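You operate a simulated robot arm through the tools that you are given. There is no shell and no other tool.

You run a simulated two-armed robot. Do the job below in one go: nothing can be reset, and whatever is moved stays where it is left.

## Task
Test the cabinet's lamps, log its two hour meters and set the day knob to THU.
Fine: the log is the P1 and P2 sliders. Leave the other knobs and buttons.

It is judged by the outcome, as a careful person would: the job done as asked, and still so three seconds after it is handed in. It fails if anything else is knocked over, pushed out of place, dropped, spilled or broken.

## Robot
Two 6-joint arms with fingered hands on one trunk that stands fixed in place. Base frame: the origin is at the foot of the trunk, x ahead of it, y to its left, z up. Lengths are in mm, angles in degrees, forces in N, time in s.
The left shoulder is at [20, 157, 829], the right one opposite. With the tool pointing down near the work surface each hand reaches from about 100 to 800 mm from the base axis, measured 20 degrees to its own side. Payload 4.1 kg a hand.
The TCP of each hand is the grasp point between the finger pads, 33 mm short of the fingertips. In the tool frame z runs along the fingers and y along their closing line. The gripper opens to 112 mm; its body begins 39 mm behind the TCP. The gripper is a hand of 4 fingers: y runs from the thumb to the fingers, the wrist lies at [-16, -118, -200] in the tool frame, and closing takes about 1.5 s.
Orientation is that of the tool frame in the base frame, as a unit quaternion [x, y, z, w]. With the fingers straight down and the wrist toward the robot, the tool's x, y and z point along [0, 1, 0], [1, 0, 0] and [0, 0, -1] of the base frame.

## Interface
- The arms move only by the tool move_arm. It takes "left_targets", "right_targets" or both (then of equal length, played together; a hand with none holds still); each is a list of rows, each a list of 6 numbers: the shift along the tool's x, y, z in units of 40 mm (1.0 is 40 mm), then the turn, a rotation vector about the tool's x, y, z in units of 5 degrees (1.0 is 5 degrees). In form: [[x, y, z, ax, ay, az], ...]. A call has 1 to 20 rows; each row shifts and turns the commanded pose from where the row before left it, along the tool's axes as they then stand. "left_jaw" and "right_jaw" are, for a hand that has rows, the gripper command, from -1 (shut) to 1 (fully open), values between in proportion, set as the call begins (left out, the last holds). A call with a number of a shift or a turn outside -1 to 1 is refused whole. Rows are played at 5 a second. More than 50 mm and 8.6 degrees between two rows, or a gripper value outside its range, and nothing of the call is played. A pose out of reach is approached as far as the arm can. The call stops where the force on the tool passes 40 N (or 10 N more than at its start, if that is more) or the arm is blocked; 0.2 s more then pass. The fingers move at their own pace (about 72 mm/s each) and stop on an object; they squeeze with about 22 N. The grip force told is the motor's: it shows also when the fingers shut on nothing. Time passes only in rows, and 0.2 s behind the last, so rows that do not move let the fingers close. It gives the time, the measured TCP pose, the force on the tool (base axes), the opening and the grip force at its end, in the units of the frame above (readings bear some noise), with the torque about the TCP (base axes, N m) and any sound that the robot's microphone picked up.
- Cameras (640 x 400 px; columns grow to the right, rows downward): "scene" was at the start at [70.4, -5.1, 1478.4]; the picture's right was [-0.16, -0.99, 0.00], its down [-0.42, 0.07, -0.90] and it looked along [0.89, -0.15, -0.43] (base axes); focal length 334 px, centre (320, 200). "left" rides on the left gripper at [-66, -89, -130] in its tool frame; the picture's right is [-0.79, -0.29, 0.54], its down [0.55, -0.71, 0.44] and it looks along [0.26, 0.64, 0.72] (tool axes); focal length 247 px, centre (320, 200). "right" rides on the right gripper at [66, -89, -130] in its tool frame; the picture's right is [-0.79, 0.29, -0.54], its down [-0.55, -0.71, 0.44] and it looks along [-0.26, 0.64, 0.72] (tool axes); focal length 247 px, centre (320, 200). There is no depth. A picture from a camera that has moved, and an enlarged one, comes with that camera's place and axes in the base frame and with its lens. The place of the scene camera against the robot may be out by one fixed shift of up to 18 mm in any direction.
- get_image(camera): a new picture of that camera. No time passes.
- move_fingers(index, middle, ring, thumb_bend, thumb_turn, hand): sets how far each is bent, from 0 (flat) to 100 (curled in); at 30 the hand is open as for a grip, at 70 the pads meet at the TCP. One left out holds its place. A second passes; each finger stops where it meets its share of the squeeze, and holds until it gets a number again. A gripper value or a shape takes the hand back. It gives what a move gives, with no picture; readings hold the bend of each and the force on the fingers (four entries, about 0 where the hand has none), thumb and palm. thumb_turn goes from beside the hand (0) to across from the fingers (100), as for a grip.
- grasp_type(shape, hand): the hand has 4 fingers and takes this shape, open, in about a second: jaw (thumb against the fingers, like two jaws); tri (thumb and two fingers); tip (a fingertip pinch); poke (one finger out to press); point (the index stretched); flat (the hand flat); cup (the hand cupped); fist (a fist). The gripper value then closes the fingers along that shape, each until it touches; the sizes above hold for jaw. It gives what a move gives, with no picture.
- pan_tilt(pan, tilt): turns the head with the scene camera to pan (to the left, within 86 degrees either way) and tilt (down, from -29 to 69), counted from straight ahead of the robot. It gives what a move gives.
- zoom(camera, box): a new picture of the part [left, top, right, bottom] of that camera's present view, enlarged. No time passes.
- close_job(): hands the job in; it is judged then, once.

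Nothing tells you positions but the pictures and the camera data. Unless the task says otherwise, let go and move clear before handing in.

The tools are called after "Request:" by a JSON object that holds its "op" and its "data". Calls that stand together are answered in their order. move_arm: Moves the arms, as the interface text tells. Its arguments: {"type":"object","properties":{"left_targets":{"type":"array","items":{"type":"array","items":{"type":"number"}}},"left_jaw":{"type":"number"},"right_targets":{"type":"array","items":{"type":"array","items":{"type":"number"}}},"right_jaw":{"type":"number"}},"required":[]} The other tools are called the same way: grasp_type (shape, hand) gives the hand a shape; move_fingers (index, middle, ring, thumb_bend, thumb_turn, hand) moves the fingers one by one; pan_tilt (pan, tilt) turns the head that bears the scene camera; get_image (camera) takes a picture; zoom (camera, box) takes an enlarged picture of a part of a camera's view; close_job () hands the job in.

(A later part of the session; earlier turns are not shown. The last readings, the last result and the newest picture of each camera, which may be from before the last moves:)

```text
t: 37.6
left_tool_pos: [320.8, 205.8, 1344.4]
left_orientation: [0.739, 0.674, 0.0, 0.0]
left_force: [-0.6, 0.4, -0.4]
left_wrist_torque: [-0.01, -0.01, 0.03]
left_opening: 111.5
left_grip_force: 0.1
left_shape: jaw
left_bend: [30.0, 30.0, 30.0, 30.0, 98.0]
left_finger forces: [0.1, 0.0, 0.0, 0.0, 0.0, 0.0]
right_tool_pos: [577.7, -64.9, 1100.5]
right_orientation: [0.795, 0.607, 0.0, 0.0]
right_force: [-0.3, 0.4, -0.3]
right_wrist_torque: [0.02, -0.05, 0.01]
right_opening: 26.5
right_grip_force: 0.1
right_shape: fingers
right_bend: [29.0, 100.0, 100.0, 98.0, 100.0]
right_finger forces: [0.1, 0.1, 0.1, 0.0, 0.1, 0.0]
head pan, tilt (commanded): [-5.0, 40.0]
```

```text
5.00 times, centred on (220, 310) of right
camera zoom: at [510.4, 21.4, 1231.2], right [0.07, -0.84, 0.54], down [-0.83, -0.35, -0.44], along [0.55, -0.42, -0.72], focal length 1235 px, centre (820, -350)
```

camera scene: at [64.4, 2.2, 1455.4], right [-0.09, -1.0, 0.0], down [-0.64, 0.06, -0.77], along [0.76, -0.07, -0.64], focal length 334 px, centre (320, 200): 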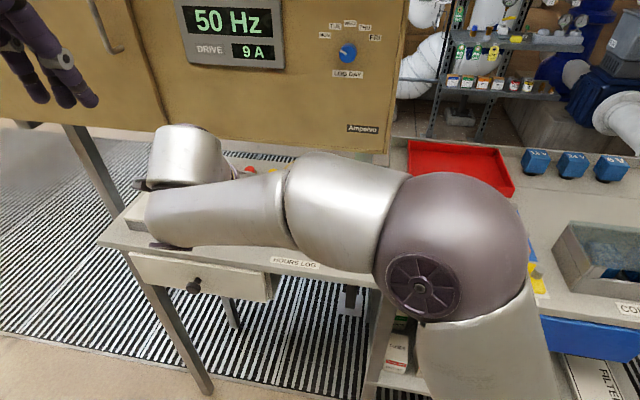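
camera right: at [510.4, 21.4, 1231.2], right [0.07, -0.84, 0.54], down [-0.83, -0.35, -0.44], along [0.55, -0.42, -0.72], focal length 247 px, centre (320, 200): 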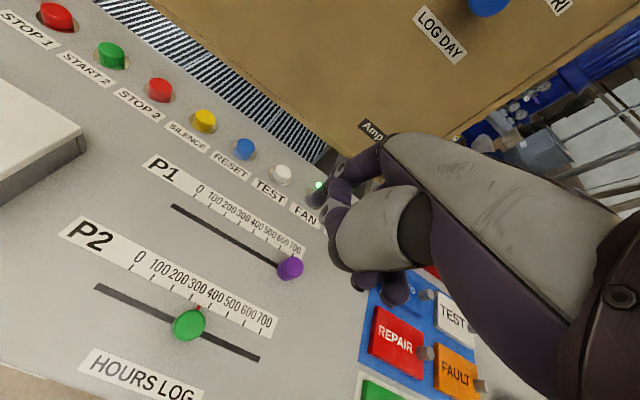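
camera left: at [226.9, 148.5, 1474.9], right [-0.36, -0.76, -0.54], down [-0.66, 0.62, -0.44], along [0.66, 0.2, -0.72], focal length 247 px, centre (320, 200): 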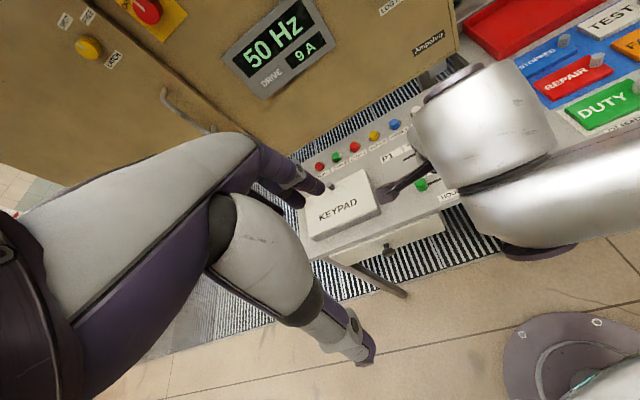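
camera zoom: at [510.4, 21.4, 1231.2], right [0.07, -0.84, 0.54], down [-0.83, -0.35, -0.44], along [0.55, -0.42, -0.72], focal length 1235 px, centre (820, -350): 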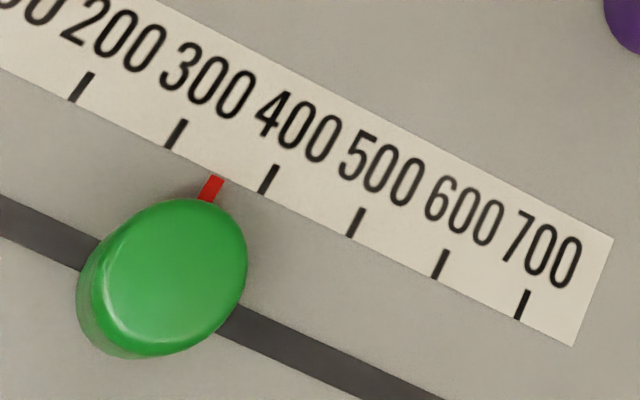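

P2 reads about 355, so it needs about 9.5 mm more. I'll retrace exactly to the left of the knob and push by that much.

Request:
{"op": "move_arm", "data": {"right_targets": [[0.45, -0.7, 0, 0, 0, 0], [0.45, -0.7, 0.3, 0, 0, 0], [0.45, -0.7, 0.5, 0, 0, 0], [0.45, -0.7, 0.5, 0, 0, 0], [0, 0, 0.9, 0, 0, 0], [0, 0, 0.9, 0, 0, 0]]}}

Request:
{"op": "move_arm", "data": {"right_targets": [[-0.3, 0, 0, 0, 0, 0], [-0.3, 0, 0, 0, 0, 0], [-0.15, 0, 0, 0, 0, 0], [-0.0875, 0, 0, 0, 0, 0], [0, 0, 0, 0, 0, 0]]}}

Request:
{"op": "move_arm", "data": {"right_targets": [[0.3, 0, 0, 0, 0, 0], [0.3, 0, 0, 0, 0, 0], [0, 0, -0.9, 0, 0, 0], [0, 0, -0.9, 0, 0, 0], [-0.5, 0.7, -0.5, 0, 0, 0], [-0.5, 0.7, -0.5, 0, 0, 0], [-0.4, 0.7, -0.3, 0, 0, 0], [-0.4, 0.7, 0, 0, 0, 0]]}}

Request:
{"op": "get_image", "data": {"camera": "right"}}

Request:
{"op": "zoom", "data": {"camera": "right", "box": [180, 270, 260, 350]}}

```text
t: 39.0
left_tool_pos: [319.4, 205.5, 1345.1]
left_orientation: [0.739, 0.673, 0.0, 0.0]
left_force: [-0.1, -0.3, 0.1]
left_wrist_torque: [-0.01, -0.01, -0.02]
left_opening: 111.7
left_grip_force: 0.2
left_shape: jaw
left_bend: [30.0, 30.0, 30.0, 30.0, 98.0]
left_finger forces: [0.1, 0.0, 0.0, 0.1, 0.1, 0.0]
right_tool_pos: [489.8, 34.9, 976.5]
right_orientation: [0.795, 0.606, 0.001, -0.001]
right_force: [-0.1, 0.5, -0.1]
right_wrist_torque: [-0.02, -0.02, -0.02]
right_opening: 26.7
right_grip_force: 0.0
right_shape: fingers
right_bend: [29.0, 100.0, 100.0, 98.0, 100.0]
right_finger forces: [0.1, 0.1, 0.0, 0.0, 0.0, 0.0]
head pan, tilt (commanded): [-5.0, 40.0]
```

```text
t: 40.2
left_tool_pos: [319.3, 205.9, 1344.7]
left_orientation: [0.739, 0.674, 0.0, 0.0]
left_force: [0.3, 0.5, -0.3]
left_wrist_torque: [-0.02, -0.01, 0.01]
left_opening: 111.7
left_grip_force: 0.0
left_shape: jaw
left_bend: [30.0, 30.0, 30.0, 30.0, 98.0]
left_finger forces: [0.0, 0.0, 0.1, 0.0, 0.0, 0.0]
right_tool_pos: [479.6, 1.9, 976.7]
right_orientation: [0.795, 0.607, 0.0, 0.0]
right_force: [-0.3, 0.0, 0.0]
right_wrist_torque: [-0.01, 0.03, -0.01]
right_opening: 26.5
right_grip_force: 0.0
right_shape: fingers
right_bend: [29.0, 100.0, 100.0, 98.0, 100.0]
right_finger forces: [0.0, 0.1, 0.0, 0.0, 0.0, 0.0]
head pan, tilt (commanded): [-5.0, 40.0]
```

```text
t: 42.0
left_tool_pos: [320.6, 206.0, 1345.3]
left_orientation: [0.739, 0.674, 0.0, 0.0]
left_force: [0.1, 0.6, 0.1]
left_wrist_torque: [-0.02, -0.01, -0.02]
left_opening: 111.4
left_grip_force: 0.0
left_shape: jaw
left_bend: [30.0, 30.0, 30.0, 30.0, 98.0]
left_finger forces: [0.0, 0.0, 0.1, 0.1, 0.0, 0.0]
right_tool_pos: [575.7, -74.5, 1100.7]
right_orientation: [0.795, 0.607, 0.0, 0.0]
right_force: [0.3, 0.0, 0.3]
right_wrist_torque: [0.01, -0.02, 0.01]
right_opening: 26.7
right_grip_force: 0.0
right_shape: fingers
right_bend: [29.0, 100.0, 100.0, 98.0, 100.0]
right_finger forces: [0.1, 0.1, 0.0, 0.0, 0.0, 0.0]
head pan, tilt (commanded): [-5.0, 40.0]
```

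```text
taken
camera right: at [507.5, 11.8, 1231.8], right [0.07, -0.84, 0.54], down [-0.83, -0.35, -0.44], along [0.55, -0.42, -0.72], focal length 247 px, centre (320, 200)
```

right: 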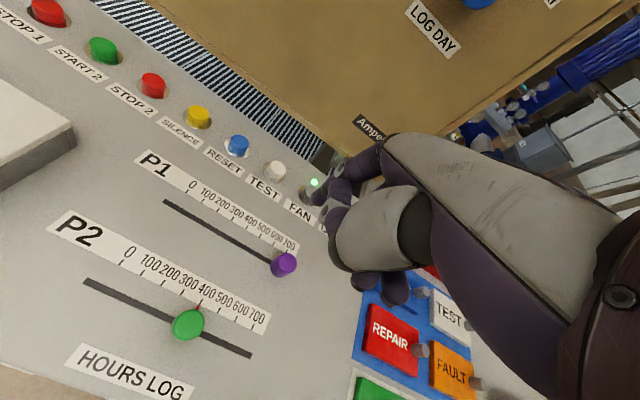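

```text
5.00 times, centred on (220, 310) of right
camera zoom: at [507.5, 11.8, 1231.8], right [0.07, -0.84, 0.54], down [-0.83, -0.35, -0.44], along [0.55, -0.42, -0.72], focal length 1235 px, centre (820, -350)
```

zoom: 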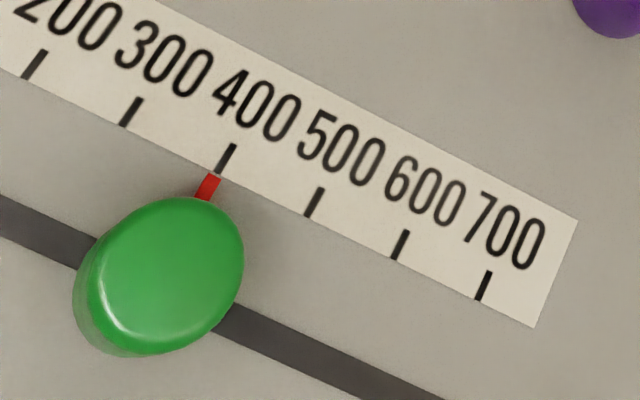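

P1 reads 700 and P2 reads 400. Now for the LOG DAY knob, which I triangulate at about (791, -132, 1238), 38 mm across. I'll raise the hand, switch to the three-finger shape and start tilting the hand to point at the cabinet.

Request:
{"op": "move_arm", "data": {"right_targets": [[0, 0, -1, 0, 0, 0], [0, 0, -1, 0, 0, 0], [0, 0, -1, 0, 0, 0], [0, -0.2, -1, 0, 0, 0]]}}

Request:
{"op": "grasp_type", "data": {"shape": "tri", "hand": "right"}}

Request:
{"op": "move_arm", "data": {"right_targets": [[0, 0, 0, -1, 0, 0], [0, 0, 0, -1, 0, 0], [0, 0, 0, -1, 0, 0], [0, 0, 0, -1, 0, 0], [0, 0, 0, -1, 0, 0], [0, 0, 0, -1, 0, 0], [0, 0, 0, -1, 0, 0], [0, 0, 0, -1, 0, 0], [0, 0, 0, -1, 0, 0]]}}

Request:
{"op": "get_image", "data": {"camera": "right"}}

Request:
{"op": "get_image", "data": {"camera": "scene"}}

```text
t: 43.0
left_tool_pos: [321.3, 205.7, 1345.2]
left_orientation: [0.739, 0.673, -0.001, -0.001]
left_force: [-0.1, 0.4, 0.7]
left_wrist_torque: [0.01, -0.02, 0.04]
left_opening: 111.6
left_grip_force: 0.0
left_shape: jaw
left_bend: [30.0, 30.0, 30.0, 30.0, 98.0]
left_finger forces: [0.1, 0.0, 0.0, 0.0, 0.1, 0.1]
right_tool_pos: [568.3, -73.5, 1260.7]
right_orientation: [0.794, 0.608, -0.002, -0.002]
right_force: [-0.5, -0.2, -0.1]
right_wrist_torque: [0.04, -0.02, 0.0]
right_opening: 26.7
right_grip_force: 0.1
right_shape: fingers
right_bend: [29.0, 100.0, 100.0, 98.0, 100.0]
right_finger forces: [0.0, 0.1, 0.1, 0.1, 0.0, 0.0]
head pan, tilt (commanded): [-5.0, 40.0]
```

```text
t: 43.9
left_tool_pos: [320.3, 206.9, 1344.7]
left_orientation: [0.739, 0.673, 0.0, 0.0]
left_force: [-0.6, 0.5, -0.5]
left_wrist_torque: [0.0, 0.0, 0.04]
left_opening: 111.7
left_grip_force: 0.1
left_shape: jaw
left_bend: [30.0, 30.0, 30.0, 30.0, 98.0]
left_finger forces: [0.0, 0.0, 0.1, 0.1, 0.0, 0.0]
right_tool_pos: [567.8, -71.0, 1259.6]
right_orientation: [0.795, 0.607, -0.001, 0.0]
right_force: [-0.5, 0.1, -0.3]
right_wrist_torque: [0.02, -0.03, 0.02]
right_opening: 111.5
right_grip_force: 0.0
right_shape: tri
right_bend: [30.0, 30.0, 99.0, 30.0, 98.0]
right_finger forces: [0.1, 0.0, 0.0, 0.0, 0.0, 0.0]
head pan, tilt (commanded): [-5.0, 40.0]
```

```text
t: 45.9
left_tool_pos: [319.4, 205.4, 1344.9]
left_orientation: [0.739, 0.674, 0.0, 0.0]
left_force: [0.4, -0.4, -0.9]
left_wrist_torque: [0.0, -0.04, 0.02]
left_opening: 111.7
left_grip_force: 0.0
left_shape: jaw
left_bend: [30.0, 30.0, 30.0, 30.0, 98.0]
left_finger forces: [0.1, 0.1, 0.1, 0.0, 0.0, 0.0]
right_tool_pos: [567.7, -70.9, 1261.8]
right_orientation: [0.734, 0.561, 0.233, 0.304]
right_force: [-0.6, -1.1, 0.6]
right_wrist_torque: [0.0, 0.03, -0.05]
right_opening: 111.8
right_grip_force: 0.1
right_shape: tri
right_bend: [30.0, 30.0, 99.0, 30.0, 98.0]
right_finger forces: [0.0, 0.1, 0.0, 0.0, 0.0, 0.0]
head pan, tilt (commanded): [-5.0, 40.0]
```

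```text
taken
camera right: at [436.9, 32.4, 1289.7], right [-0.38, -0.72, 0.58], down [-0.33, -0.48, -0.81], along [0.86, -0.5, -0.05], focal length 247 px, centre (320, 200)
```

right: 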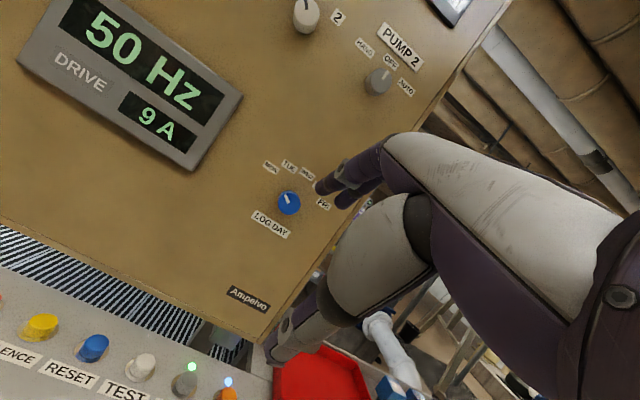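

```text
taken
camera scene: at [64.3, 2.6, 1455.5], right [-0.09, -1.0, 0.0], down [-0.64, 0.06, -0.77], along [0.76, -0.07, -0.64], focal length 334 px, centre (320, 200)
```

scene: 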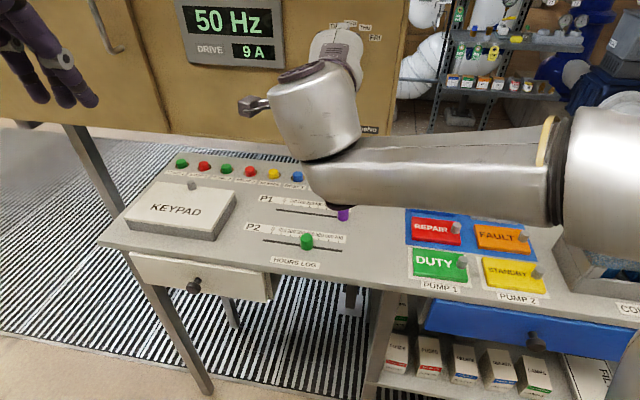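

The tilt is going fine and the knob is in the wrist camera's view. I'll complete the tilt to horizontal.

Request:
{"op": "move_arm", "data": {"right_targets": [[0, 0, 0, -1, 0, 0], [0, 0, 0, -1, 0, 0], [0, 0, 0, -1, 0, 0], [0, 0, 0, -1, 0, 0], [0, 0, 0, -1, 0, 0], [0, 0, 0, -1, 0, 0], [0, 0, 0, -1, 0, 0], [0, 0, 0, -1, 0, 0], [0, 0, 0, -1, 0, 0]]}}

Request:
{"op": "get_image", "data": {"camera": "right"}}

Request:
{"op": "get_image", "data": {"camera": "scene"}}

```text
t: 47.9
left_tool_pos: [320.4, 206.6, 1344.1]
left_orientation: [0.739, 0.674, 0.0, 0.0]
left_force: [-0.2, 0.4, -0.1]
left_wrist_torque: [-0.01, 0.01, 0.01]
left_opening: 111.5
left_grip_force: 0.0
left_shape: jaw
left_bend: [30.0, 30.0, 30.0, 30.0, 98.0]
left_finger forces: [0.1, 0.0, 0.0, 0.0, 0.0, 0.0]
right_tool_pos: [567.2, -70.7, 1260.3]
right_orientation: [0.561, 0.429, 0.43, 0.562]
right_force: [-0.7, -0.4, 1.0]
right_wrist_torque: [0.0, 0.01, 0.0]
right_opening: 111.9
right_grip_force: 0.2
right_shape: tri
right_bend: [30.0, 30.0, 99.0, 30.0, 98.0]
right_finger forces: [0.0, 0.0, 0.0, 0.0, 0.0, 0.0]
head pan, tilt (commanded): [-5.0, 40.0]
```

```text
taken
camera right: at [460.5, 26.1, 1171.8], right [-0.73, -0.62, 0.29], down [0.28, -0.65, -0.71], along [0.63, -0.44, 0.64], focal length 247 px, centre (320, 200)
```

right: 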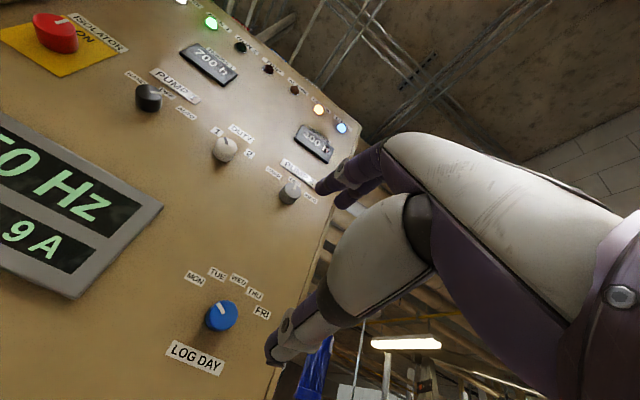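

```text
taken
camera scene: at [64.1, 2.6, 1455.5], right [-0.09, -1.0, 0.0], down [-0.64, 0.06, -0.77], along [0.76, -0.07, -0.64], focal length 334 px, centre (320, 200)
```

scene: 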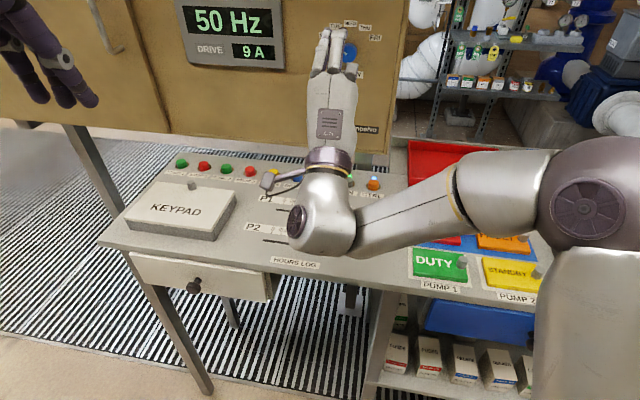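

The hand now points horizontally at the cabinet with the thumb below. I'll zoom in on the knob for a precise fix.

Request:
{"op": "zoom", "data": {"camera": "right", "box": [140, 250, 300, 390]}}

Request:
{"op": "pan_tilt", "data": {"pan": -10, "tilt": 20}}

Request:
{"op": "get_image", "data": {"camera": "scene"}}

Request:
{"op": "zoom", "data": {"camera": "scene", "box": [230, 90, 430, 240]}}

```text
2.86 times, centred on (220, 320) of right
camera zoom: at [460.5, 26.1, 1171.8], right [-0.73, -0.62, 0.29], down [0.28, -0.65, -0.71], along [0.63, -0.44, 0.64], focal length 706 px, centre (606, -143)
```

zoom: 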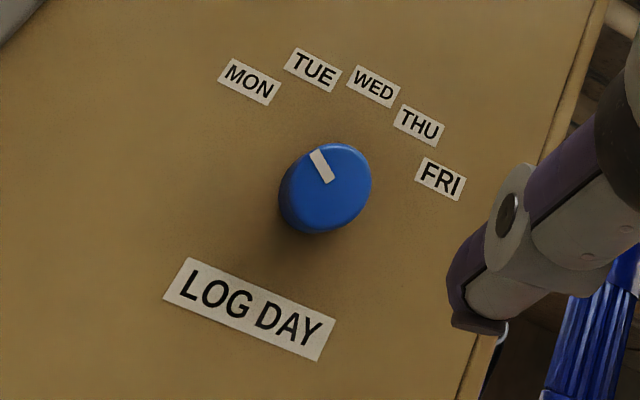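

```text
t: 48.7
left_tool_pos: [321.2, 205.5, 1345.7]
left_orientation: [0.739, 0.673, 0.0, 0.0]
left_force: [0.8, 0.0, -0.1]
left_wrist_torque: [-0.02, 0.0, 0.03]
left_opening: 111.5
left_grip_force: 0.0
left_shape: jaw
left_bend: [30.0, 30.0, 30.0, 30.0, 98.0]
left_finger forces: [0.0, 0.0, 0.0, 0.1, 0.0, 0.0]
right_tool_pos: [568.2, -71.2, 1260.5]
right_orientation: [0.562, 0.429, 0.429, 0.562]
right_force: [-1.1, 0.2, 0.0]
right_wrist_torque: [-0.04, -0.01, 0.0]
right_opening: 111.6
right_grip_force: 0.1
right_shape: tri
right_bend: [30.0, 30.0, 99.0, 30.0, 98.0]
right_finger forces: [0.0, 0.0, 0.0, 0.0, 0.0, 0.1]
head pan, tilt (commanded): [-10.0, 20.0]
```

```text
taken
camera scene: at [71.3, -6.2, 1486.8], right [-0.17, -0.98, 0.0], down [-0.34, 0.06, -0.94], along [0.93, -0.16, -0.34], focal length 334 px, centre (320, 200)
```

scene: 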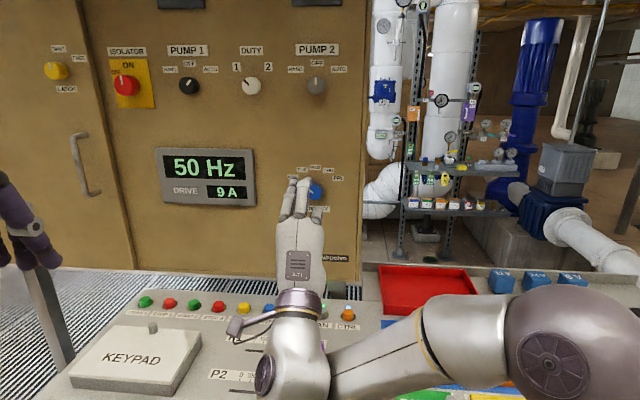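

```text
2.67 times, centred on (330, 165) of scene
camera zoom: at [71.3, -6.2, 1486.8], right [-0.17, -0.98, 0.0], down [-0.34, 0.06, -0.94], along [0.93, -0.16, -0.34], focal length 890 px, centre (293, 293)
```

zoom: 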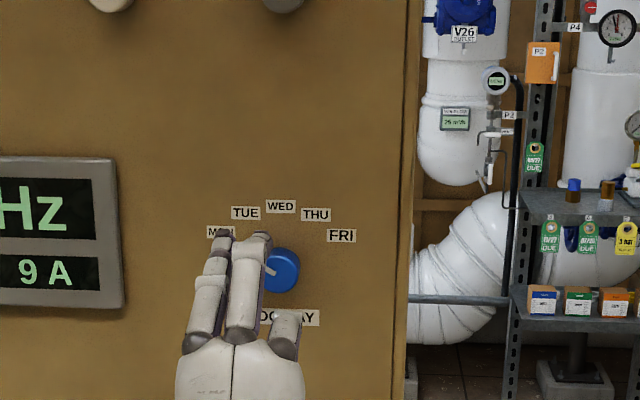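

The knob's front face is at about (787, -131, 1237), protruding about 20 mm. I'll move along its axis to about 80 mm out and pre-turn the hand 45° counter-clockwise so I have room to turn it 90° clockwise.

Request:
{"op": "move_arm", "data": {"right_targets": [[0, -0.1456, 0.9375, 0, 0, 0], [0, -0.1456, 0.9375, 0, 0, 0], [0, -0.1456, 0.9375, 0, 0, 0], [0, -0.1456, 0.9375, 0, 0, 0], [0, 0, 0, 0, 0, -1], [0, 0, 0, 0, 0, -1], [0, 0, 0, 0, 0, -1], [0, 0, 0, 0, 0, -1]]}}

Request:
{"op": "get_image", "data": {"camera": "right"}}

Request:
{"op": "get_image", "data": {"camera": "scene"}}

```text
t: 50.5
left_tool_pos: [321.3, 205.3, 1345.1]
left_orientation: [0.739, 0.674, 0.0, 0.0]
left_force: [0.3, 0.3, -0.7]
left_wrist_torque: [0.02, 0.05, -0.01]
left_opening: 111.7
left_grip_force: 0.0
left_shape: jaw
left_bend: [30.0, 30.0, 30.0, 30.0, 98.0]
left_finger forces: [0.0, 0.1, 0.0, 0.0, 0.0, 0.1]
right_tool_pos: [663.8, 23.7, 1296.8]
right_orientation: [0.495, 0.518, 0.314, 0.623]
right_force: [0.7, -0.3, -0.2]
right_wrist_torque: [-0.02, -0.05, 0.01]
right_opening: 111.9
right_grip_force: 0.1
right_shape: tri
right_bend: [30.0, 30.0, 99.0, 30.0, 98.0]
right_finger forces: [0.0, 0.0, 0.1, 0.0, 0.0, 0.0]
right hand out of reach, approached as far as the arm can: row 2, 3, 4, 5, 6, 7, 8
head pan, tilt (commanded): [-10.0, 20.0]
```

```text
taken
camera right: at [547.4, 92.5, 1194.6], right [-0.69, -0.47, 0.55], down [0.19, -0.85, -0.5], along [0.7, -0.24, 0.67], focal length 247 px, centre (320, 200)
```

right: 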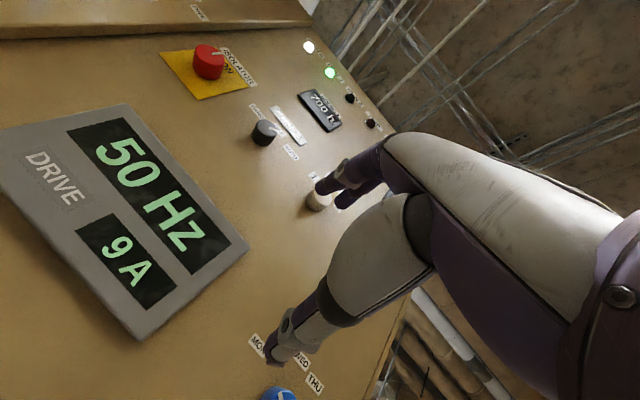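

```text
taken
camera scene: at [71.9, -6.5, 1486.8], right [-0.17, -0.98, 0.0], down [-0.34, 0.06, -0.94], along [0.93, -0.16, -0.34], focal length 334 px, centre (320, 200)
```

scene: 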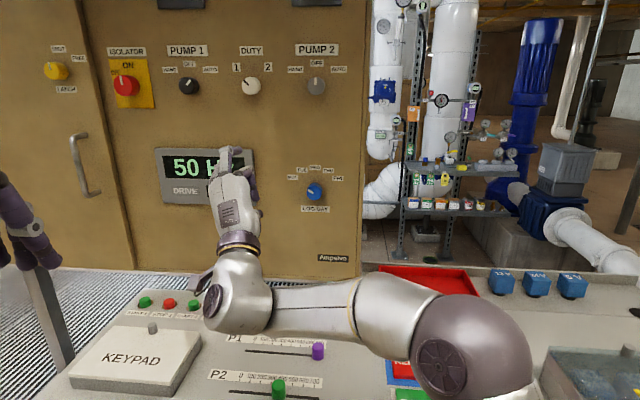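

The extended pose with the wrist underneath is out of reach, so the arm stopped short (touching nothing). I'll retrace to the last good pose and try a different hand roll.

Request:
{"op": "move_arm", "data": {"right_targets": [[0, 0, 0, 0, 0, 1], [0, 0, 0, 0, 0, 1], [0, 0, 0, 0, 0, 1], [0, 0, 0, 0, 0, 1], [0, 0.1456, -0.9375, 0, 0, 0], [0, 0.1456, -0.9375, 0, 0, 0], [0, 0.1456, -0.9375, 0, 0, 0], [0, 0.1456, -0.9375, 0, 0, 0], [0, 0, 0, 0, 0, 0]]}}

Request:
{"op": "get_image", "data": {"camera": "scene"}}

```text
t: 52.5
left_tool_pos: [320.5, 207.1, 1345.0]
left_orientation: [0.739, 0.674, 0.0, 0.0]
left_force: [0.4, -0.5, 0.1]
left_wrist_torque: [-0.05, 0.02, 0.0]
left_opening: 111.4
left_grip_force: 0.1
left_shape: jaw
left_bend: [30.0, 30.0, 30.0, 30.0, 98.0]
left_finger forces: [0.0, 0.0, 0.0, 0.1, 0.1, 0.1]
right_tool_pos: [519.2, 62.7, 1320.7]
right_orientation: [0.562, 0.429, 0.429, 0.562]
right_force: [1.0, -0.1, 0.0]
right_wrist_torque: [0.0, -0.04, 0.02]
right_opening: 111.2
right_grip_force: 0.0
right_shape: tri
right_bend: [30.0, 30.0, 99.0, 30.0, 98.0]
right_finger forces: [0.0, 0.0, 0.0, 0.0, 0.0, 0.0]
head pan, tilt (commanded): [-10.0, 20.0]
```

```text
taken
camera scene: at [71.4, -6.2, 1486.9], right [-0.17, -0.98, 0.0], down [-0.34, 0.06, -0.94], along [0.93, -0.16, -0.34], focal length 334 px, centre (320, 200)
```

scene: 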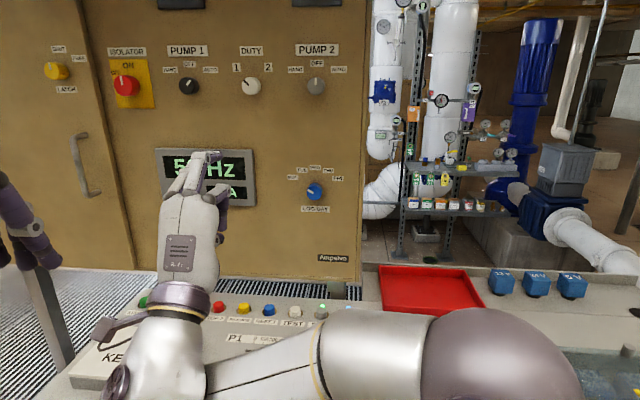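

The arm can't extend with the wrist below. I'll shift the hand back to the right, then roll it so the wrist comes to the right-hand side, which should suit the right arm better.

Request:
{"op": "move_arm", "data": {"right_targets": [[-1, -0.3, 0, 0, 0, 0], [-1, -0.3, 0, 0, 0, 0], [-1, -0.3, 0, 0, 0, 0], [-1, -0.3, 0, 0, 0, 0], [0, 0, 0, 0, 0, -1], [0, 0, 0, 0, 0, -1], [0, 0, 0, 0, 0, -1], [0, 0, 0, 0, 0, -1]]}}

Request:
{"op": "get_image", "data": {"camera": "scene"}}

```text
t: 54.3
left_tool_pos: [320.3, 205.3, 1345.5]
left_orientation: [0.739, 0.674, 0.0, 0.0]
left_force: [-0.2, 0.9, -0.1]
left_wrist_torque: [0.01, -0.05, -0.04]
left_opening: 111.7
left_grip_force: 0.1
left_shape: jaw
left_bend: [30.0, 30.0, 30.0, 30.0, 98.0]
left_finger forces: [0.0, 0.0, 0.1, 0.0, 0.1, 0.0]
right_tool_pos: [460.2, -64.1, 1281.2]
right_orientation: [0.484, 0.519, 0.321, 0.627]
right_force: [0.7, -0.7, 0.3]
right_wrist_torque: [0.02, 0.02, -0.02]
right_opening: 111.9
right_grip_force: 0.1
right_shape: tri
right_bend: [30.0, 30.0, 99.0, 30.0, 98.0]
right_finger forces: [0.1, 0.0, 0.1, 0.0, 0.1, 0.1]
right hand out of reach, approached as far as the arm can: row 7, 8
head pan, tilt (commanded): [-10.0, 20.0]
```

```text
taken
camera scene: at [71.4, -6.1, 1486.9], right [-0.17, -0.98, 0.0], down [-0.34, 0.06, -0.94], along [0.93, -0.16, -0.34], focal length 334 px, centre (320, 200)
```

scene: 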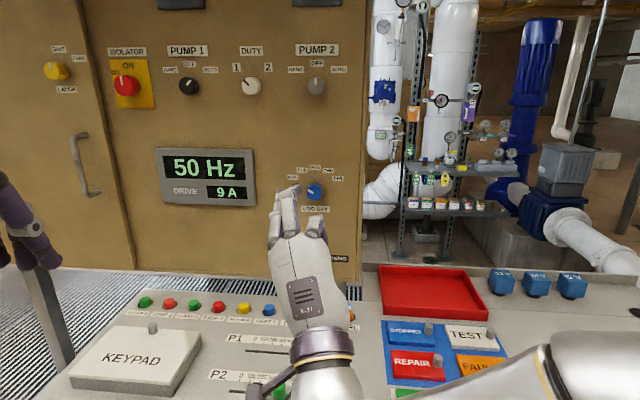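

Rolling fails when the hand is this close to the body. I'll move forward about 100 mm and try the roll again there, in small batches.

Request:
{"op": "move_arm", "data": {"right_targets": [[0, 0, 0.8, 0, 0, 0], [0, 0, 0.8, 0, 0, 0], [0, 0, 0.8, 0, 0, 0], [0, 0, 0, 0, 0, -1], [0, 0, 0, 0, 0, -1], [0, 0, 0, 0, 0, -1], [0, 0, 0, 0, 0, -1]]}}

Request:
{"op": "get_image", "data": {"camera": "scene"}}

```text
t: 55.9
left_tool_pos: [321.0, 206.4, 1345.2]
left_orientation: [0.739, 0.674, 0.0, 0.0]
left_force: [0.8, -0.2, 0.1]
left_wrist_torque: [-0.01, -0.03, 0.01]
left_opening: 111.7
left_grip_force: 0.1
left_shape: jaw
left_bend: [30.0, 30.0, 30.0, 30.0, 98.0]
left_finger forces: [0.0, 0.1, 0.1, 0.0, 0.1, 0.1]
right_tool_pos: [498.3, 0.0, 1316.6]
right_orientation: [0.385, 0.596, 0.207, 0.673]
right_force: [0.2, 0.4, 0.0]
right_wrist_torque: [0.01, 0.0, -0.03]
right_opening: 111.7
right_grip_force: 0.1
right_shape: tri
right_bend: [30.0, 30.0, 99.0, 30.0, 98.0]
right_finger forces: [0.0, 0.0, 0.0, 0.0, 0.0, 0.0]
right hand out of reach, approached as far as the arm can: row 1, 2, 3, 4, 5, 6, 7
head pan, tilt (commanded): [-10.0, 20.0]
```

```text
taken
camera scene: at [71.4, -6.1, 1486.9], right [-0.17, -0.98, 0.0], down [-0.34, 0.06, -0.94], along [0.93, -0.16, -0.34], focal length 334 px, centre (320, 200)
```

scene: 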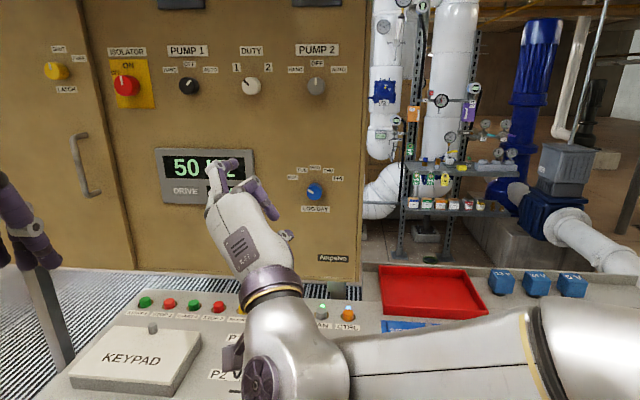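

The arm configuration is what limits me here. Let me look at the whole right arm to understand how it is folded.

Request:
{"op": "pan_tilt", "data": {"pan": -45, "tilt": 45}}

Request:
{"op": "get_image", "data": {"camera": "scene"}}

Request:
{"op": "get_image", "data": {"camera": "left"}}

Request:
{"op": "get_image", "data": {"camera": "right"}}

```text
t: 56.9
left_tool_pos: [321.5, 205.5, 1344.3]
left_orientation: [0.739, 0.674, -0.001, -0.001]
left_force: [0.3, 0.5, -0.2]
left_wrist_torque: [-0.02, 0.0, -0.01]
left_opening: 111.5
left_grip_force: 0.1
left_shape: jaw
left_bend: [30.0, 30.0, 30.0, 30.0, 98.0]
left_finger forces: [0.1, 0.0, 0.1, 0.0, 0.0, 0.1]
right_tool_pos: [497.4, 0.4, 1317.2]
right_orientation: [0.385, 0.596, 0.208, 0.673]
right_force: [0.2, 0.0, -0.2]
right_wrist_torque: [0.01, -0.01, 0.03]
right_opening: 111.6
right_grip_force: 0.1
right_shape: tri
right_bend: [30.0, 30.0, 99.0, 30.0, 98.0]
right_finger forces: [0.1, 0.1, 0.1, 0.0, 0.0, 0.0]
head pan, tilt (commanded): [-45.0, 45.0]
```

```text
taken
camera scene: at [37.2, -47.5, 1448.2], right [-0.71, -0.71, 0.0], down [-0.5, 0.5, -0.71], along [0.5, -0.5, -0.71], focal length 334 px, centre (320, 200)
```

scene: 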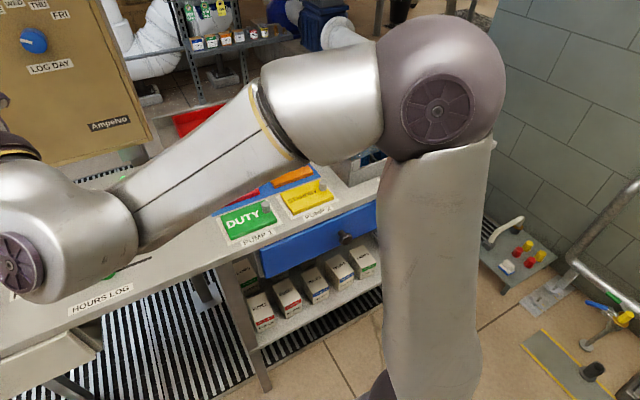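

```text
taken
camera left: at [226.4, 148.6, 1475.0], right [-0.36, -0.76, -0.54], down [-0.66, 0.62, -0.44], along [0.66, 0.2, -0.72], focal length 247 px, centre (320, 200)
```

left: 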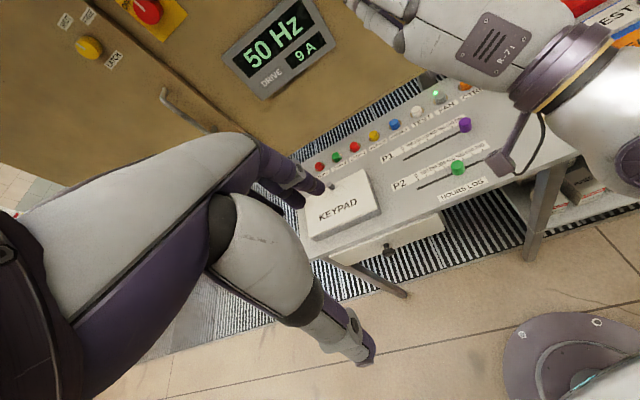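

```text
taken
camera right: at [370.7, 28.4, 1208.2], right [-0.63, -0.26, 0.73], down [0.18, -0.96, -0.19], along [0.76, 0.01, 0.65], focal length 247 px, centre (320, 200)
```

right: 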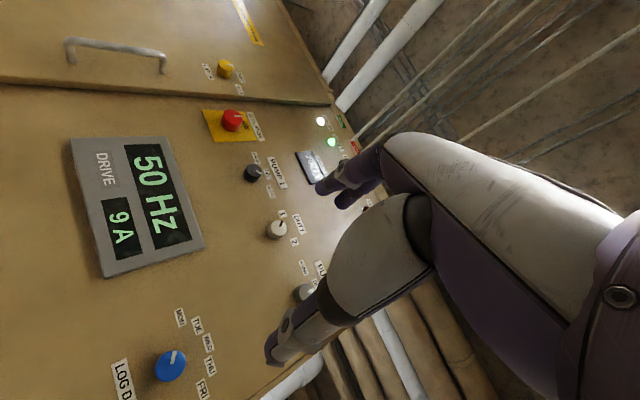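

I now understand the linkage: the wrist-below pose runs into a forearm-roll limit, while a pose with the wrist to the right (thumb side right) should be comfortable even at the knob. I'll keep rolling the hand counter-clockwise toward that pose.

Request:
{"op": "move_arm", "data": {"right_targets": [[0, 0, 0, 0, 0, -1], [0, 0, 0, 0, 0, -1], [0, 0, 0, 0, 0, -1], [0, 0, 0, 0, 0, -1], [0, 0, 0, 0, 0, -1], [0, 0, 0, 0, 0, -1]]}}

Request:
{"op": "get_image", "data": {"camera": "scene"}}

```text
t: 58.3
left_tool_pos: [321.1, 206.0, 1345.4]
left_orientation: [0.739, 0.673, 0.0, 0.0]
left_force: [-0.6, 0.4, -0.8]
left_wrist_torque: [0.0, -0.02, 0.01]
left_opening: 111.6
left_grip_force: 0.0
left_shape: jaw
left_bend: [30.0, 30.0, 30.0, 30.0, 98.0]
left_finger forces: [0.1, 0.1, 0.1, 0.1, 0.0, 0.1]
right_tool_pos: [495.5, 3.8, 1318.2]
right_orientation: [0.214, 0.674, 0.028, 0.706]
right_force: [0.8, -0.5, 0.6]
right_wrist_torque: [0.01, -0.01, 0.0]
right_opening: 111.5
right_grip_force: 0.0
right_shape: tri
right_bend: [30.0, 30.0, 99.0, 30.0, 98.0]
right_finger forces: [0.0, 0.0, 0.1, 0.0, 0.1, 0.1]
right hand out of reach, approached as far as the arm can: row 1
head pan, tilt (commanded): [-45.0, 45.0]
```

```text
taken
camera scene: at [37.1, -47.5, 1448.2], right [-0.71, -0.71, 0.0], down [-0.5, 0.5, -0.71], along [0.5, -0.5, -0.71], focal length 334 px, centre (320, 200)
```

scene: 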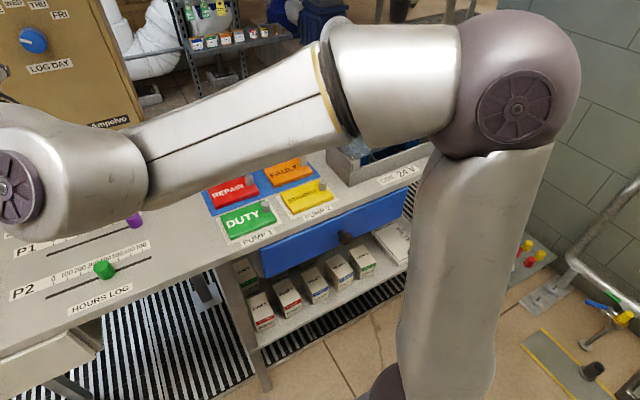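

The roll works now. I'll finish it (wrist fully to the right) and move to a point about 180 mm out on the knob's axis.

Request:
{"op": "move_arm", "data": {"right_targets": [[0, 0, 0, 0, 0, -1], [0, 0, 0, 0, 0, -1], [0, 0, 0, 0, 0, -1], [0, 0, 0, 0, 0, -1], [0.405, -0.264, 0.6855, 0, 0, 0], [0.405, -0.264, 0.6855, 0, 0, 0], [0.405, -0.264, 0.6855, 0, 0, 0], [0.405, -0.264, 0.6855, 0, 0, 0], [0.405, -0.264, 0.6855, 0, 0, 0]]}}

Request:
{"op": "pan_tilt", "data": {"pan": -10, "tilt": 20}}

Request:
{"op": "get_image", "data": {"camera": "scene"}}

Request:
{"op": "get_image", "data": {"camera": "right"}}

```text
t: 60.3
left_tool_pos: [319.5, 204.5, 1346.0]
left_orientation: [0.739, 0.673, 0.0, 0.0]
left_force: [-0.8, -0.8, 0.0]
left_wrist_torque: [0.0, -0.01, 0.02]
left_opening: 111.9
left_grip_force: 0.1
left_shape: jaw
left_bend: [30.0, 30.0, 30.0, 30.0, 98.0]
left_finger forces: [0.1, 0.0, 0.0, 0.0, 0.0, 0.1]
right_tool_pos: [590.7, -29.1, 1283.5]
right_orientation: [0.1, 0.704, -0.104, 0.695]
right_force: [-0.7, 0.0, 0.7]
right_wrist_torque: [-0.02, 0.02, 0.01]
right_opening: 111.8
right_grip_force: 0.0
right_shape: tri
right_bend: [30.0, 30.0, 99.0, 30.0, 98.0]
right_finger forces: [0.1, 0.1, 0.0, 0.0, 0.0, 0.0]
right hand out of reach, approached as far as the arm can: row 7, 8, 9
head pan, tilt (commanded): [-45.0, 45.0]
```

```text
t: 61.3
left_tool_pos: [320.3, 205.3, 1345.6]
left_orientation: [0.739, 0.674, 0.0, 0.0]
left_force: [0.0, 0.5, -1.0]
left_wrist_torque: [-0.03, 0.01, -0.04]
left_opening: 111.8
left_grip_force: 0.0
left_shape: jaw
left_bend: [30.0, 30.0, 30.0, 30.0, 98.0]
left_finger forces: [0.0, 0.0, 0.0, 0.0, 0.0, 0.0]
right_tool_pos: [592.2, -29.7, 1282.5]
right_orientation: [0.099, 0.705, -0.103, 0.695]
right_force: [0.4, 0.2, -0.3]
right_wrist_torque: [-0.02, 0.02, 0.03]
right_opening: 111.8
right_grip_force: 0.0
right_shape: tri
right_bend: [30.0, 30.0, 99.0, 30.0, 98.0]
right_finger forces: [0.1, 0.0, 0.0, 0.0, 0.0, 0.1]
head pan, tilt (commanded): [-10.0, 20.0]
```

```text
taken
camera scene: at [71.3, -6.2, 1486.8], right [-0.17, -0.98, 0.0], down [-0.34, 0.06, -0.94], along [0.93, -0.16, -0.34], focal length 334 px, centre (320, 200)
```

scene: 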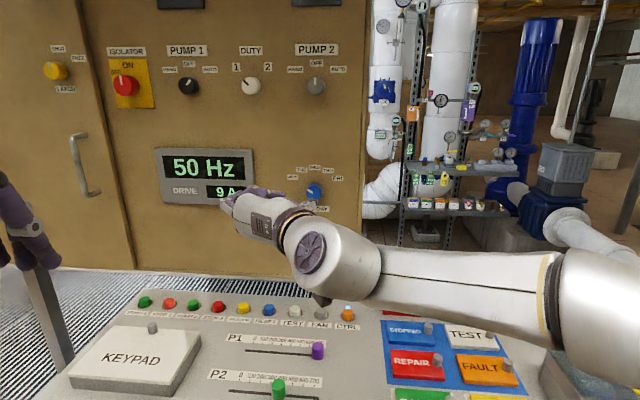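

```text
taken
camera right: at [441.3, -78.6, 1219.6], right [-0.43, 0.43, 0.8], down [0.22, -0.8, 0.55], along [0.88, 0.41, 0.24], focal length 247 px, centre (320, 200)
```

right: 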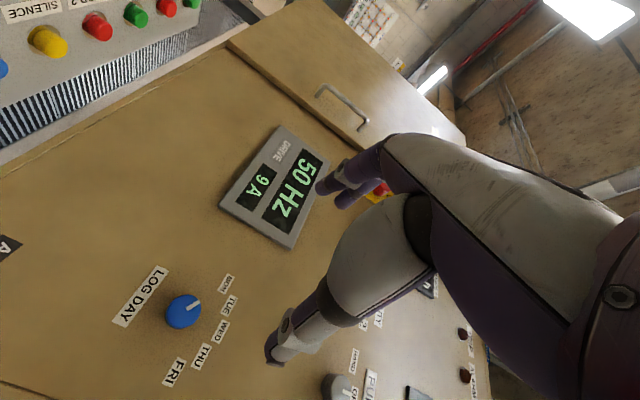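

The analysis says the current roll sits near a wrist singularity at the knob; continuing the roll further (thumb toward the top) should give a clean range. I'll keep rolling in place and watch for reach warnings.

Request:
{"op": "move_arm", "data": {"right_targets": [[0, 0, 0, 0, 0, -1], [0, 0, 0, 0, 0, -1], [0, 0, 0, 0, 0, -1], [0, 0, 0, 0, 0, -1], [0, 0, 0, 0, 0, -1], [0, 0, 0, 0, 0, -1], [0, 0, 0, 0, 0, -1], [0, 0, 0, 0, 0, -1], [0, 0, 0, 0, 0, -1], [0, 0, 0, 0, 0, -1], [0, 0, 0, 0, 0, -1], [0, 0, 0, 0, 0, -1]]}}

Request:
{"op": "get_image", "data": {"camera": "scene"}}

Request:
{"op": "get_image", "data": {"camera": "right"}}

```text
t: 63.9
left_tool_pos: [320.9, 205.8, 1344.5]
left_orientation: [0.739, 0.673, 0.0, 0.0]
left_force: [-0.5, 0.4, 0.3]
left_wrist_torque: [0.01, 0.0, 0.02]
left_opening: 111.8
left_grip_force: 0.1
left_shape: jaw
left_bend: [30.0, 30.0, 30.0, 30.0, 98.0]
left_finger forces: [0.1, 0.1, 0.1, 0.0, 0.1, 0.0]
right_tool_pos: [591.7, -28.8, 1282.3]
right_orientation: [-0.269, 0.654, -0.432, 0.559]
right_force: [-1.0, -0.5, 1.0]
right_wrist_torque: [0.0, -0.02, 0.02]
right_opening: 111.7
right_grip_force: 0.1
right_shape: tri
right_bend: [30.0, 30.0, 99.0, 30.0, 98.0]
right_finger forces: [0.0, 0.0, 0.0, 0.0, 0.1, 0.1]
head pan, tilt (commanded): [-10.0, 20.0]
```

```text
taken
camera scene: at [71.2, -6.3, 1486.9], right [-0.17, -0.98, 0.0], down [-0.34, 0.06, -0.94], along [0.93, -0.16, -0.34], focal length 334 px, centre (320, 200)
```

scene: 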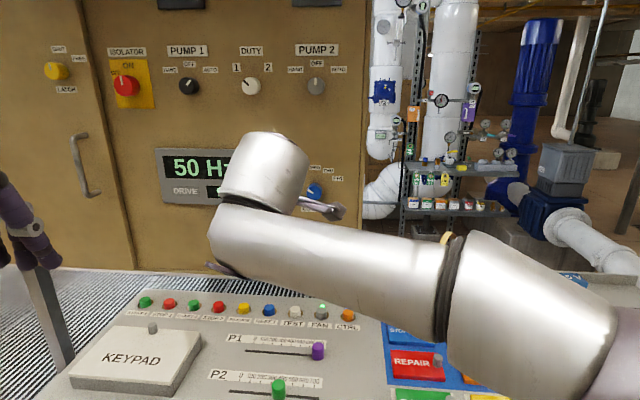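

```text
taken
camera right: at [440.6, -93.5, 1328.0], right [-0.3, 0.94, 0.15], down [0.45, 0.01, 0.89], along [0.84, 0.34, -0.43], focal length 247 px, centre (320, 200)
```

right: 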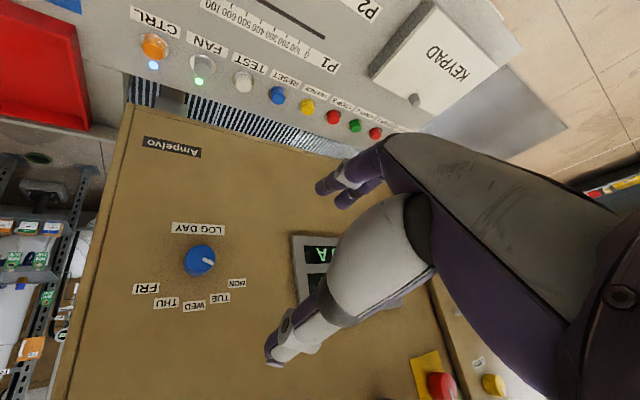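

That works without any reach warning. Now I'll move onto the knob's axis, about 180 mm out.

Request:
{"op": "move_arm", "data": {"right_targets": [[0.787, 0.196, 0.446, 0, 0, 0], [0.787, 0.196, 0.446, 0, 0, 0]]}}

Request:
{"op": "get_image", "data": {"camera": "scene"}}

Request:
{"op": "get_image", "data": {"camera": "right"}}

```text
t: 64.5
left_tool_pos: [320.9, 206.2, 1344.8]
left_orientation: [0.739, 0.674, -0.001, 0.001]
left_force: [0.4, -0.1, 0.1]
left_wrist_torque: [0.02, 0.0, -0.03]
left_opening: 111.6
left_grip_force: 0.0
left_shape: jaw
left_bend: [30.0, 30.0, 30.0, 30.0, 98.0]
left_finger forces: [0.1, 0.1, 0.0, 0.0, 0.1, 0.0]
right_tool_pos: [614.5, -84.6, 1237.8]
right_orientation: [-0.269, 0.654, -0.431, 0.56]
right_force: [-0.3, 0.1, -0.6]
right_wrist_torque: [0.0, 0.01, 0.03]
right_opening: 111.5
right_grip_force: 0.1
right_shape: tri
right_bend: [30.0, 30.0, 99.0, 30.0, 98.0]
right_finger forces: [0.0, 0.0, 0.1, 0.0, 0.0, 0.0]
head pan, tilt (commanded): [-10.0, 20.0]
```

```text
taken
camera scene: at [71.1, -5.8, 1486.9], right [-0.17, -0.98, 0.0], down [-0.34, 0.06, -0.94], along [0.93, -0.16, -0.34], focal length 334 px, centre (320, 200)
```

scene: 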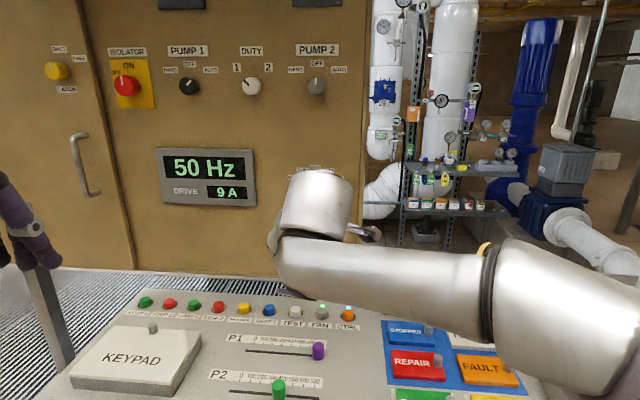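

```text
taken
camera right: at [463.2, -148.1, 1282.7], right [-0.3, 0.94, 0.15], down [0.45, 0.0, 0.89], along [0.84, 0.34, -0.43], focal length 247 px, centre (320, 200)
```

right: 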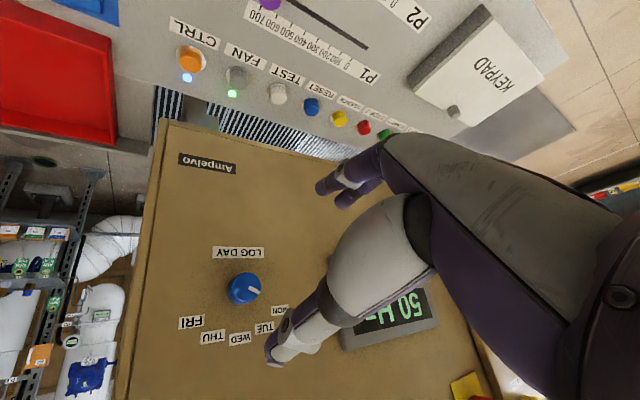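

Zooming in on the knob from here to refine its position before closing in.

Request:
{"op": "zoom", "data": {"camera": "right", "box": [160, 230, 320, 350]}}

```text
3.33 times, centred on (240, 290) of right
camera zoom: at [463.2, -148.1, 1282.7], right [-0.3, 0.94, 0.15], down [0.45, 0.0, 0.89], along [0.84, 0.34, -0.43], focal length 823 px, centre (587, -100)
```

zoom: 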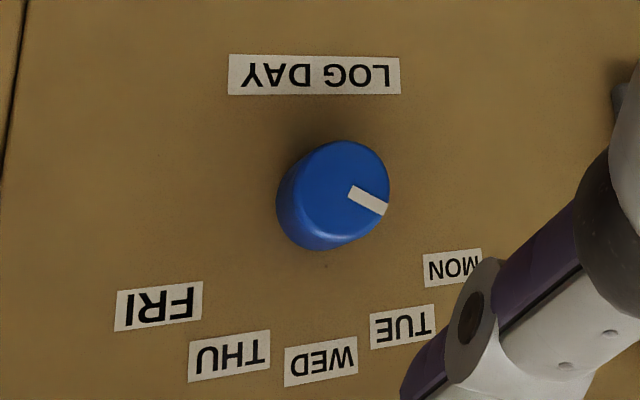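

Position is consistent: knob front at about (787, -131, 1236), ~34 mm diameter. I'll pre-roll 30° further counter-clockwise here, then come closer along the axis and check.

Request:
{"op": "move_arm", "data": {"right_targets": [[0, 0.048, 0, 0, 0, -1], [0, 0, 0, 0, 0, -1], [0, 0, 0, 0, 0, -1], [0, 0, 0, 0, 0, -1], [0, 0, 0, 0, 0, -1], [0, 0, 0, 0, 0, -1], [0, 0, 0.9, 0, 0, 0], [0, 0, 0.9, 0, 0, 0], [0, 0, 0.9, 0, 0, 0]]}}

Request:
{"op": "get_image", "data": {"camera": "right"}}

Request:
{"op": "get_image", "data": {"camera": "scene"}}

```text
t: 66.5
left_tool_pos: [319.5, 205.5, 1345.0]
left_orientation: [0.739, 0.674, 0.0, 0.001]
left_force: [-0.1, -0.2, 0.0]
left_wrist_torque: [0.0, -0.02, 0.03]
left_opening: 111.9
left_grip_force: 0.1
left_shape: jaw
left_bend: [30.0, 30.0, 30.0, 30.0, 98.0]
left_finger forces: [0.1, 0.0, 0.0, 0.0, 0.0, 0.0]
right_tool_pos: [718.9, -111.6, 1235.5]
right_orientation: [0.429, -0.562, 0.562, -0.43]
right_force: [-0.2, 0.4, 0.6]
right_wrist_torque: [0.01, 0.02, 0.04]
right_opening: 111.7
right_grip_force: 0.2
right_shape: tri
right_bend: [30.0, 30.0, 99.0, 30.0, 98.0]
right_finger forces: [0.1, 0.0, 0.0, 0.0, 0.1, 0.0]
head pan, tilt (commanded): [-10.0, 20.0]
```

```text
taken
camera right: at [576.4, -141.2, 1326.5], right [-0.31, 0.91, -0.29], down [0.57, 0.42, 0.71], along [0.76, 0.06, -0.64], focal length 247 px, centre (320, 200)
```

right: 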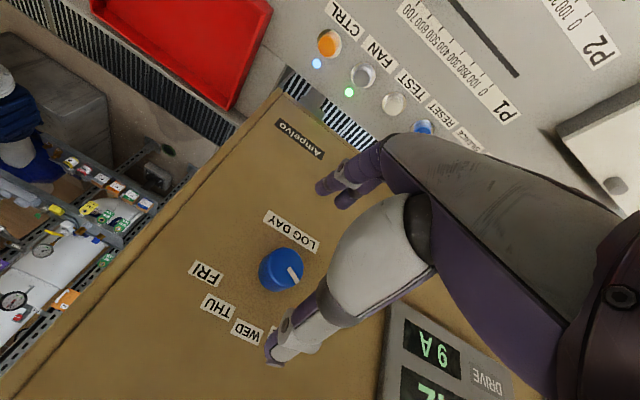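

```text
taken
camera scene: at [70.7, -6.3, 1486.9], right [-0.17, -0.98, 0.0], down [-0.34, 0.06, -0.94], along [0.93, -0.16, -0.34], focal length 334 px, centre (320, 200)
```

scene: 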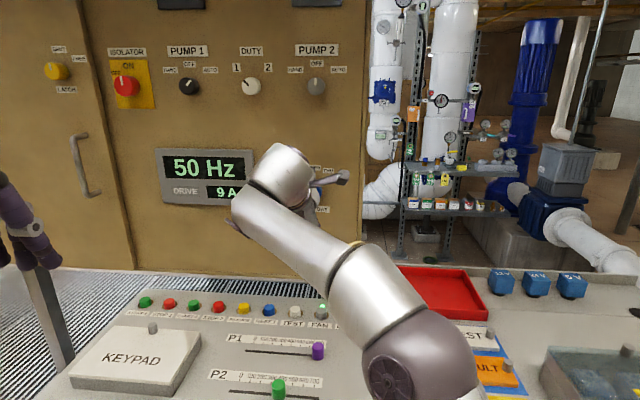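

Aligned within a millimetre. Advancing so the fingertips straddle the knob.

Request:
{"op": "move_arm", "data": {"right_targets": [[0.02, 0, 0.6, 0, 0, 0], [0, 0, 0.63, 0, 0, 0]]}}

Request:
{"op": "get_image", "data": {"camera": "right"}}

Request:
{"op": "zoom", "data": {"camera": "right", "box": [230, 140, 430, 380]}}

```text
t: 67.1
left_tool_pos: [320.7, 206.2, 1345.3]
left_orientation: [0.739, 0.673, 0.0, 0.0]
left_force: [0.1, -1.0, 0.3]
left_wrist_torque: [0.02, -0.03, -0.01]
left_opening: 111.9
left_grip_force: 0.0
left_shape: jaw
left_bend: [30.0, 30.0, 30.0, 30.0, 98.0]
left_finger forces: [0.0, 0.0, 0.0, 0.0, 0.1, 0.0]
right_tool_pos: [748.5, -123.6, 1223.5]
right_orientation: [0.429, -0.562, 0.562, -0.429]
right_force: [0.4, 0.0, -1.0]
right_wrist_torque: [-0.02, -0.01, 0.01]
right_opening: 111.5
right_grip_force: 0.0
right_shape: tri
right_bend: [30.0, 30.0, 99.0, 30.0, 98.0]
right_finger forces: [0.0, 0.0, 0.1, 0.1, 0.0, 0.1]
right hand out of reach, approached as far as the arm can: row 2
head pan, tilt (commanded): [-10.0, 20.0]
```

```text
taken
camera right: at [607.5, -153.4, 1312.4], right [-0.31, 0.91, -0.29], down [0.57, 0.42, 0.71], along [0.76, 0.06, -0.64], focal length 247 px, centre (320, 200)
```

right: 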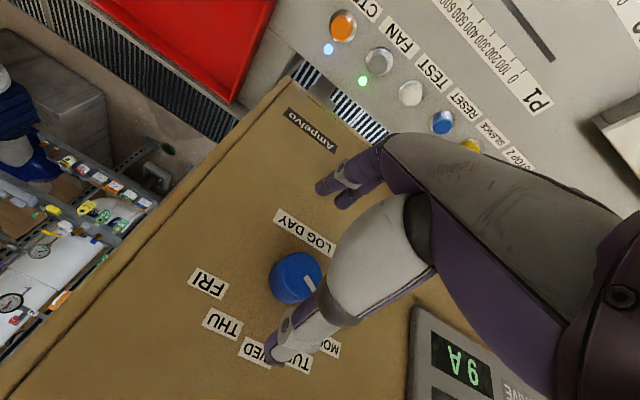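

```text
1.67 times, centred on (330, 260) of right
camera zoom: at [607.5, -153.4, 1312.4], right [-0.31, 0.91, -0.29], down [0.57, 0.42, 0.71], along [0.76, 0.06, -0.64], focal length 412 px, centre (303, 100)
```

zoom: 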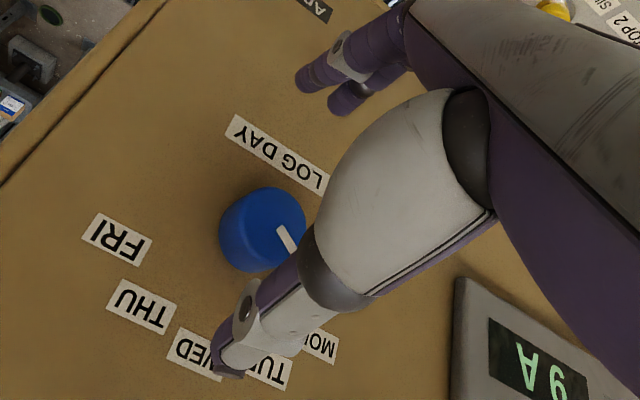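

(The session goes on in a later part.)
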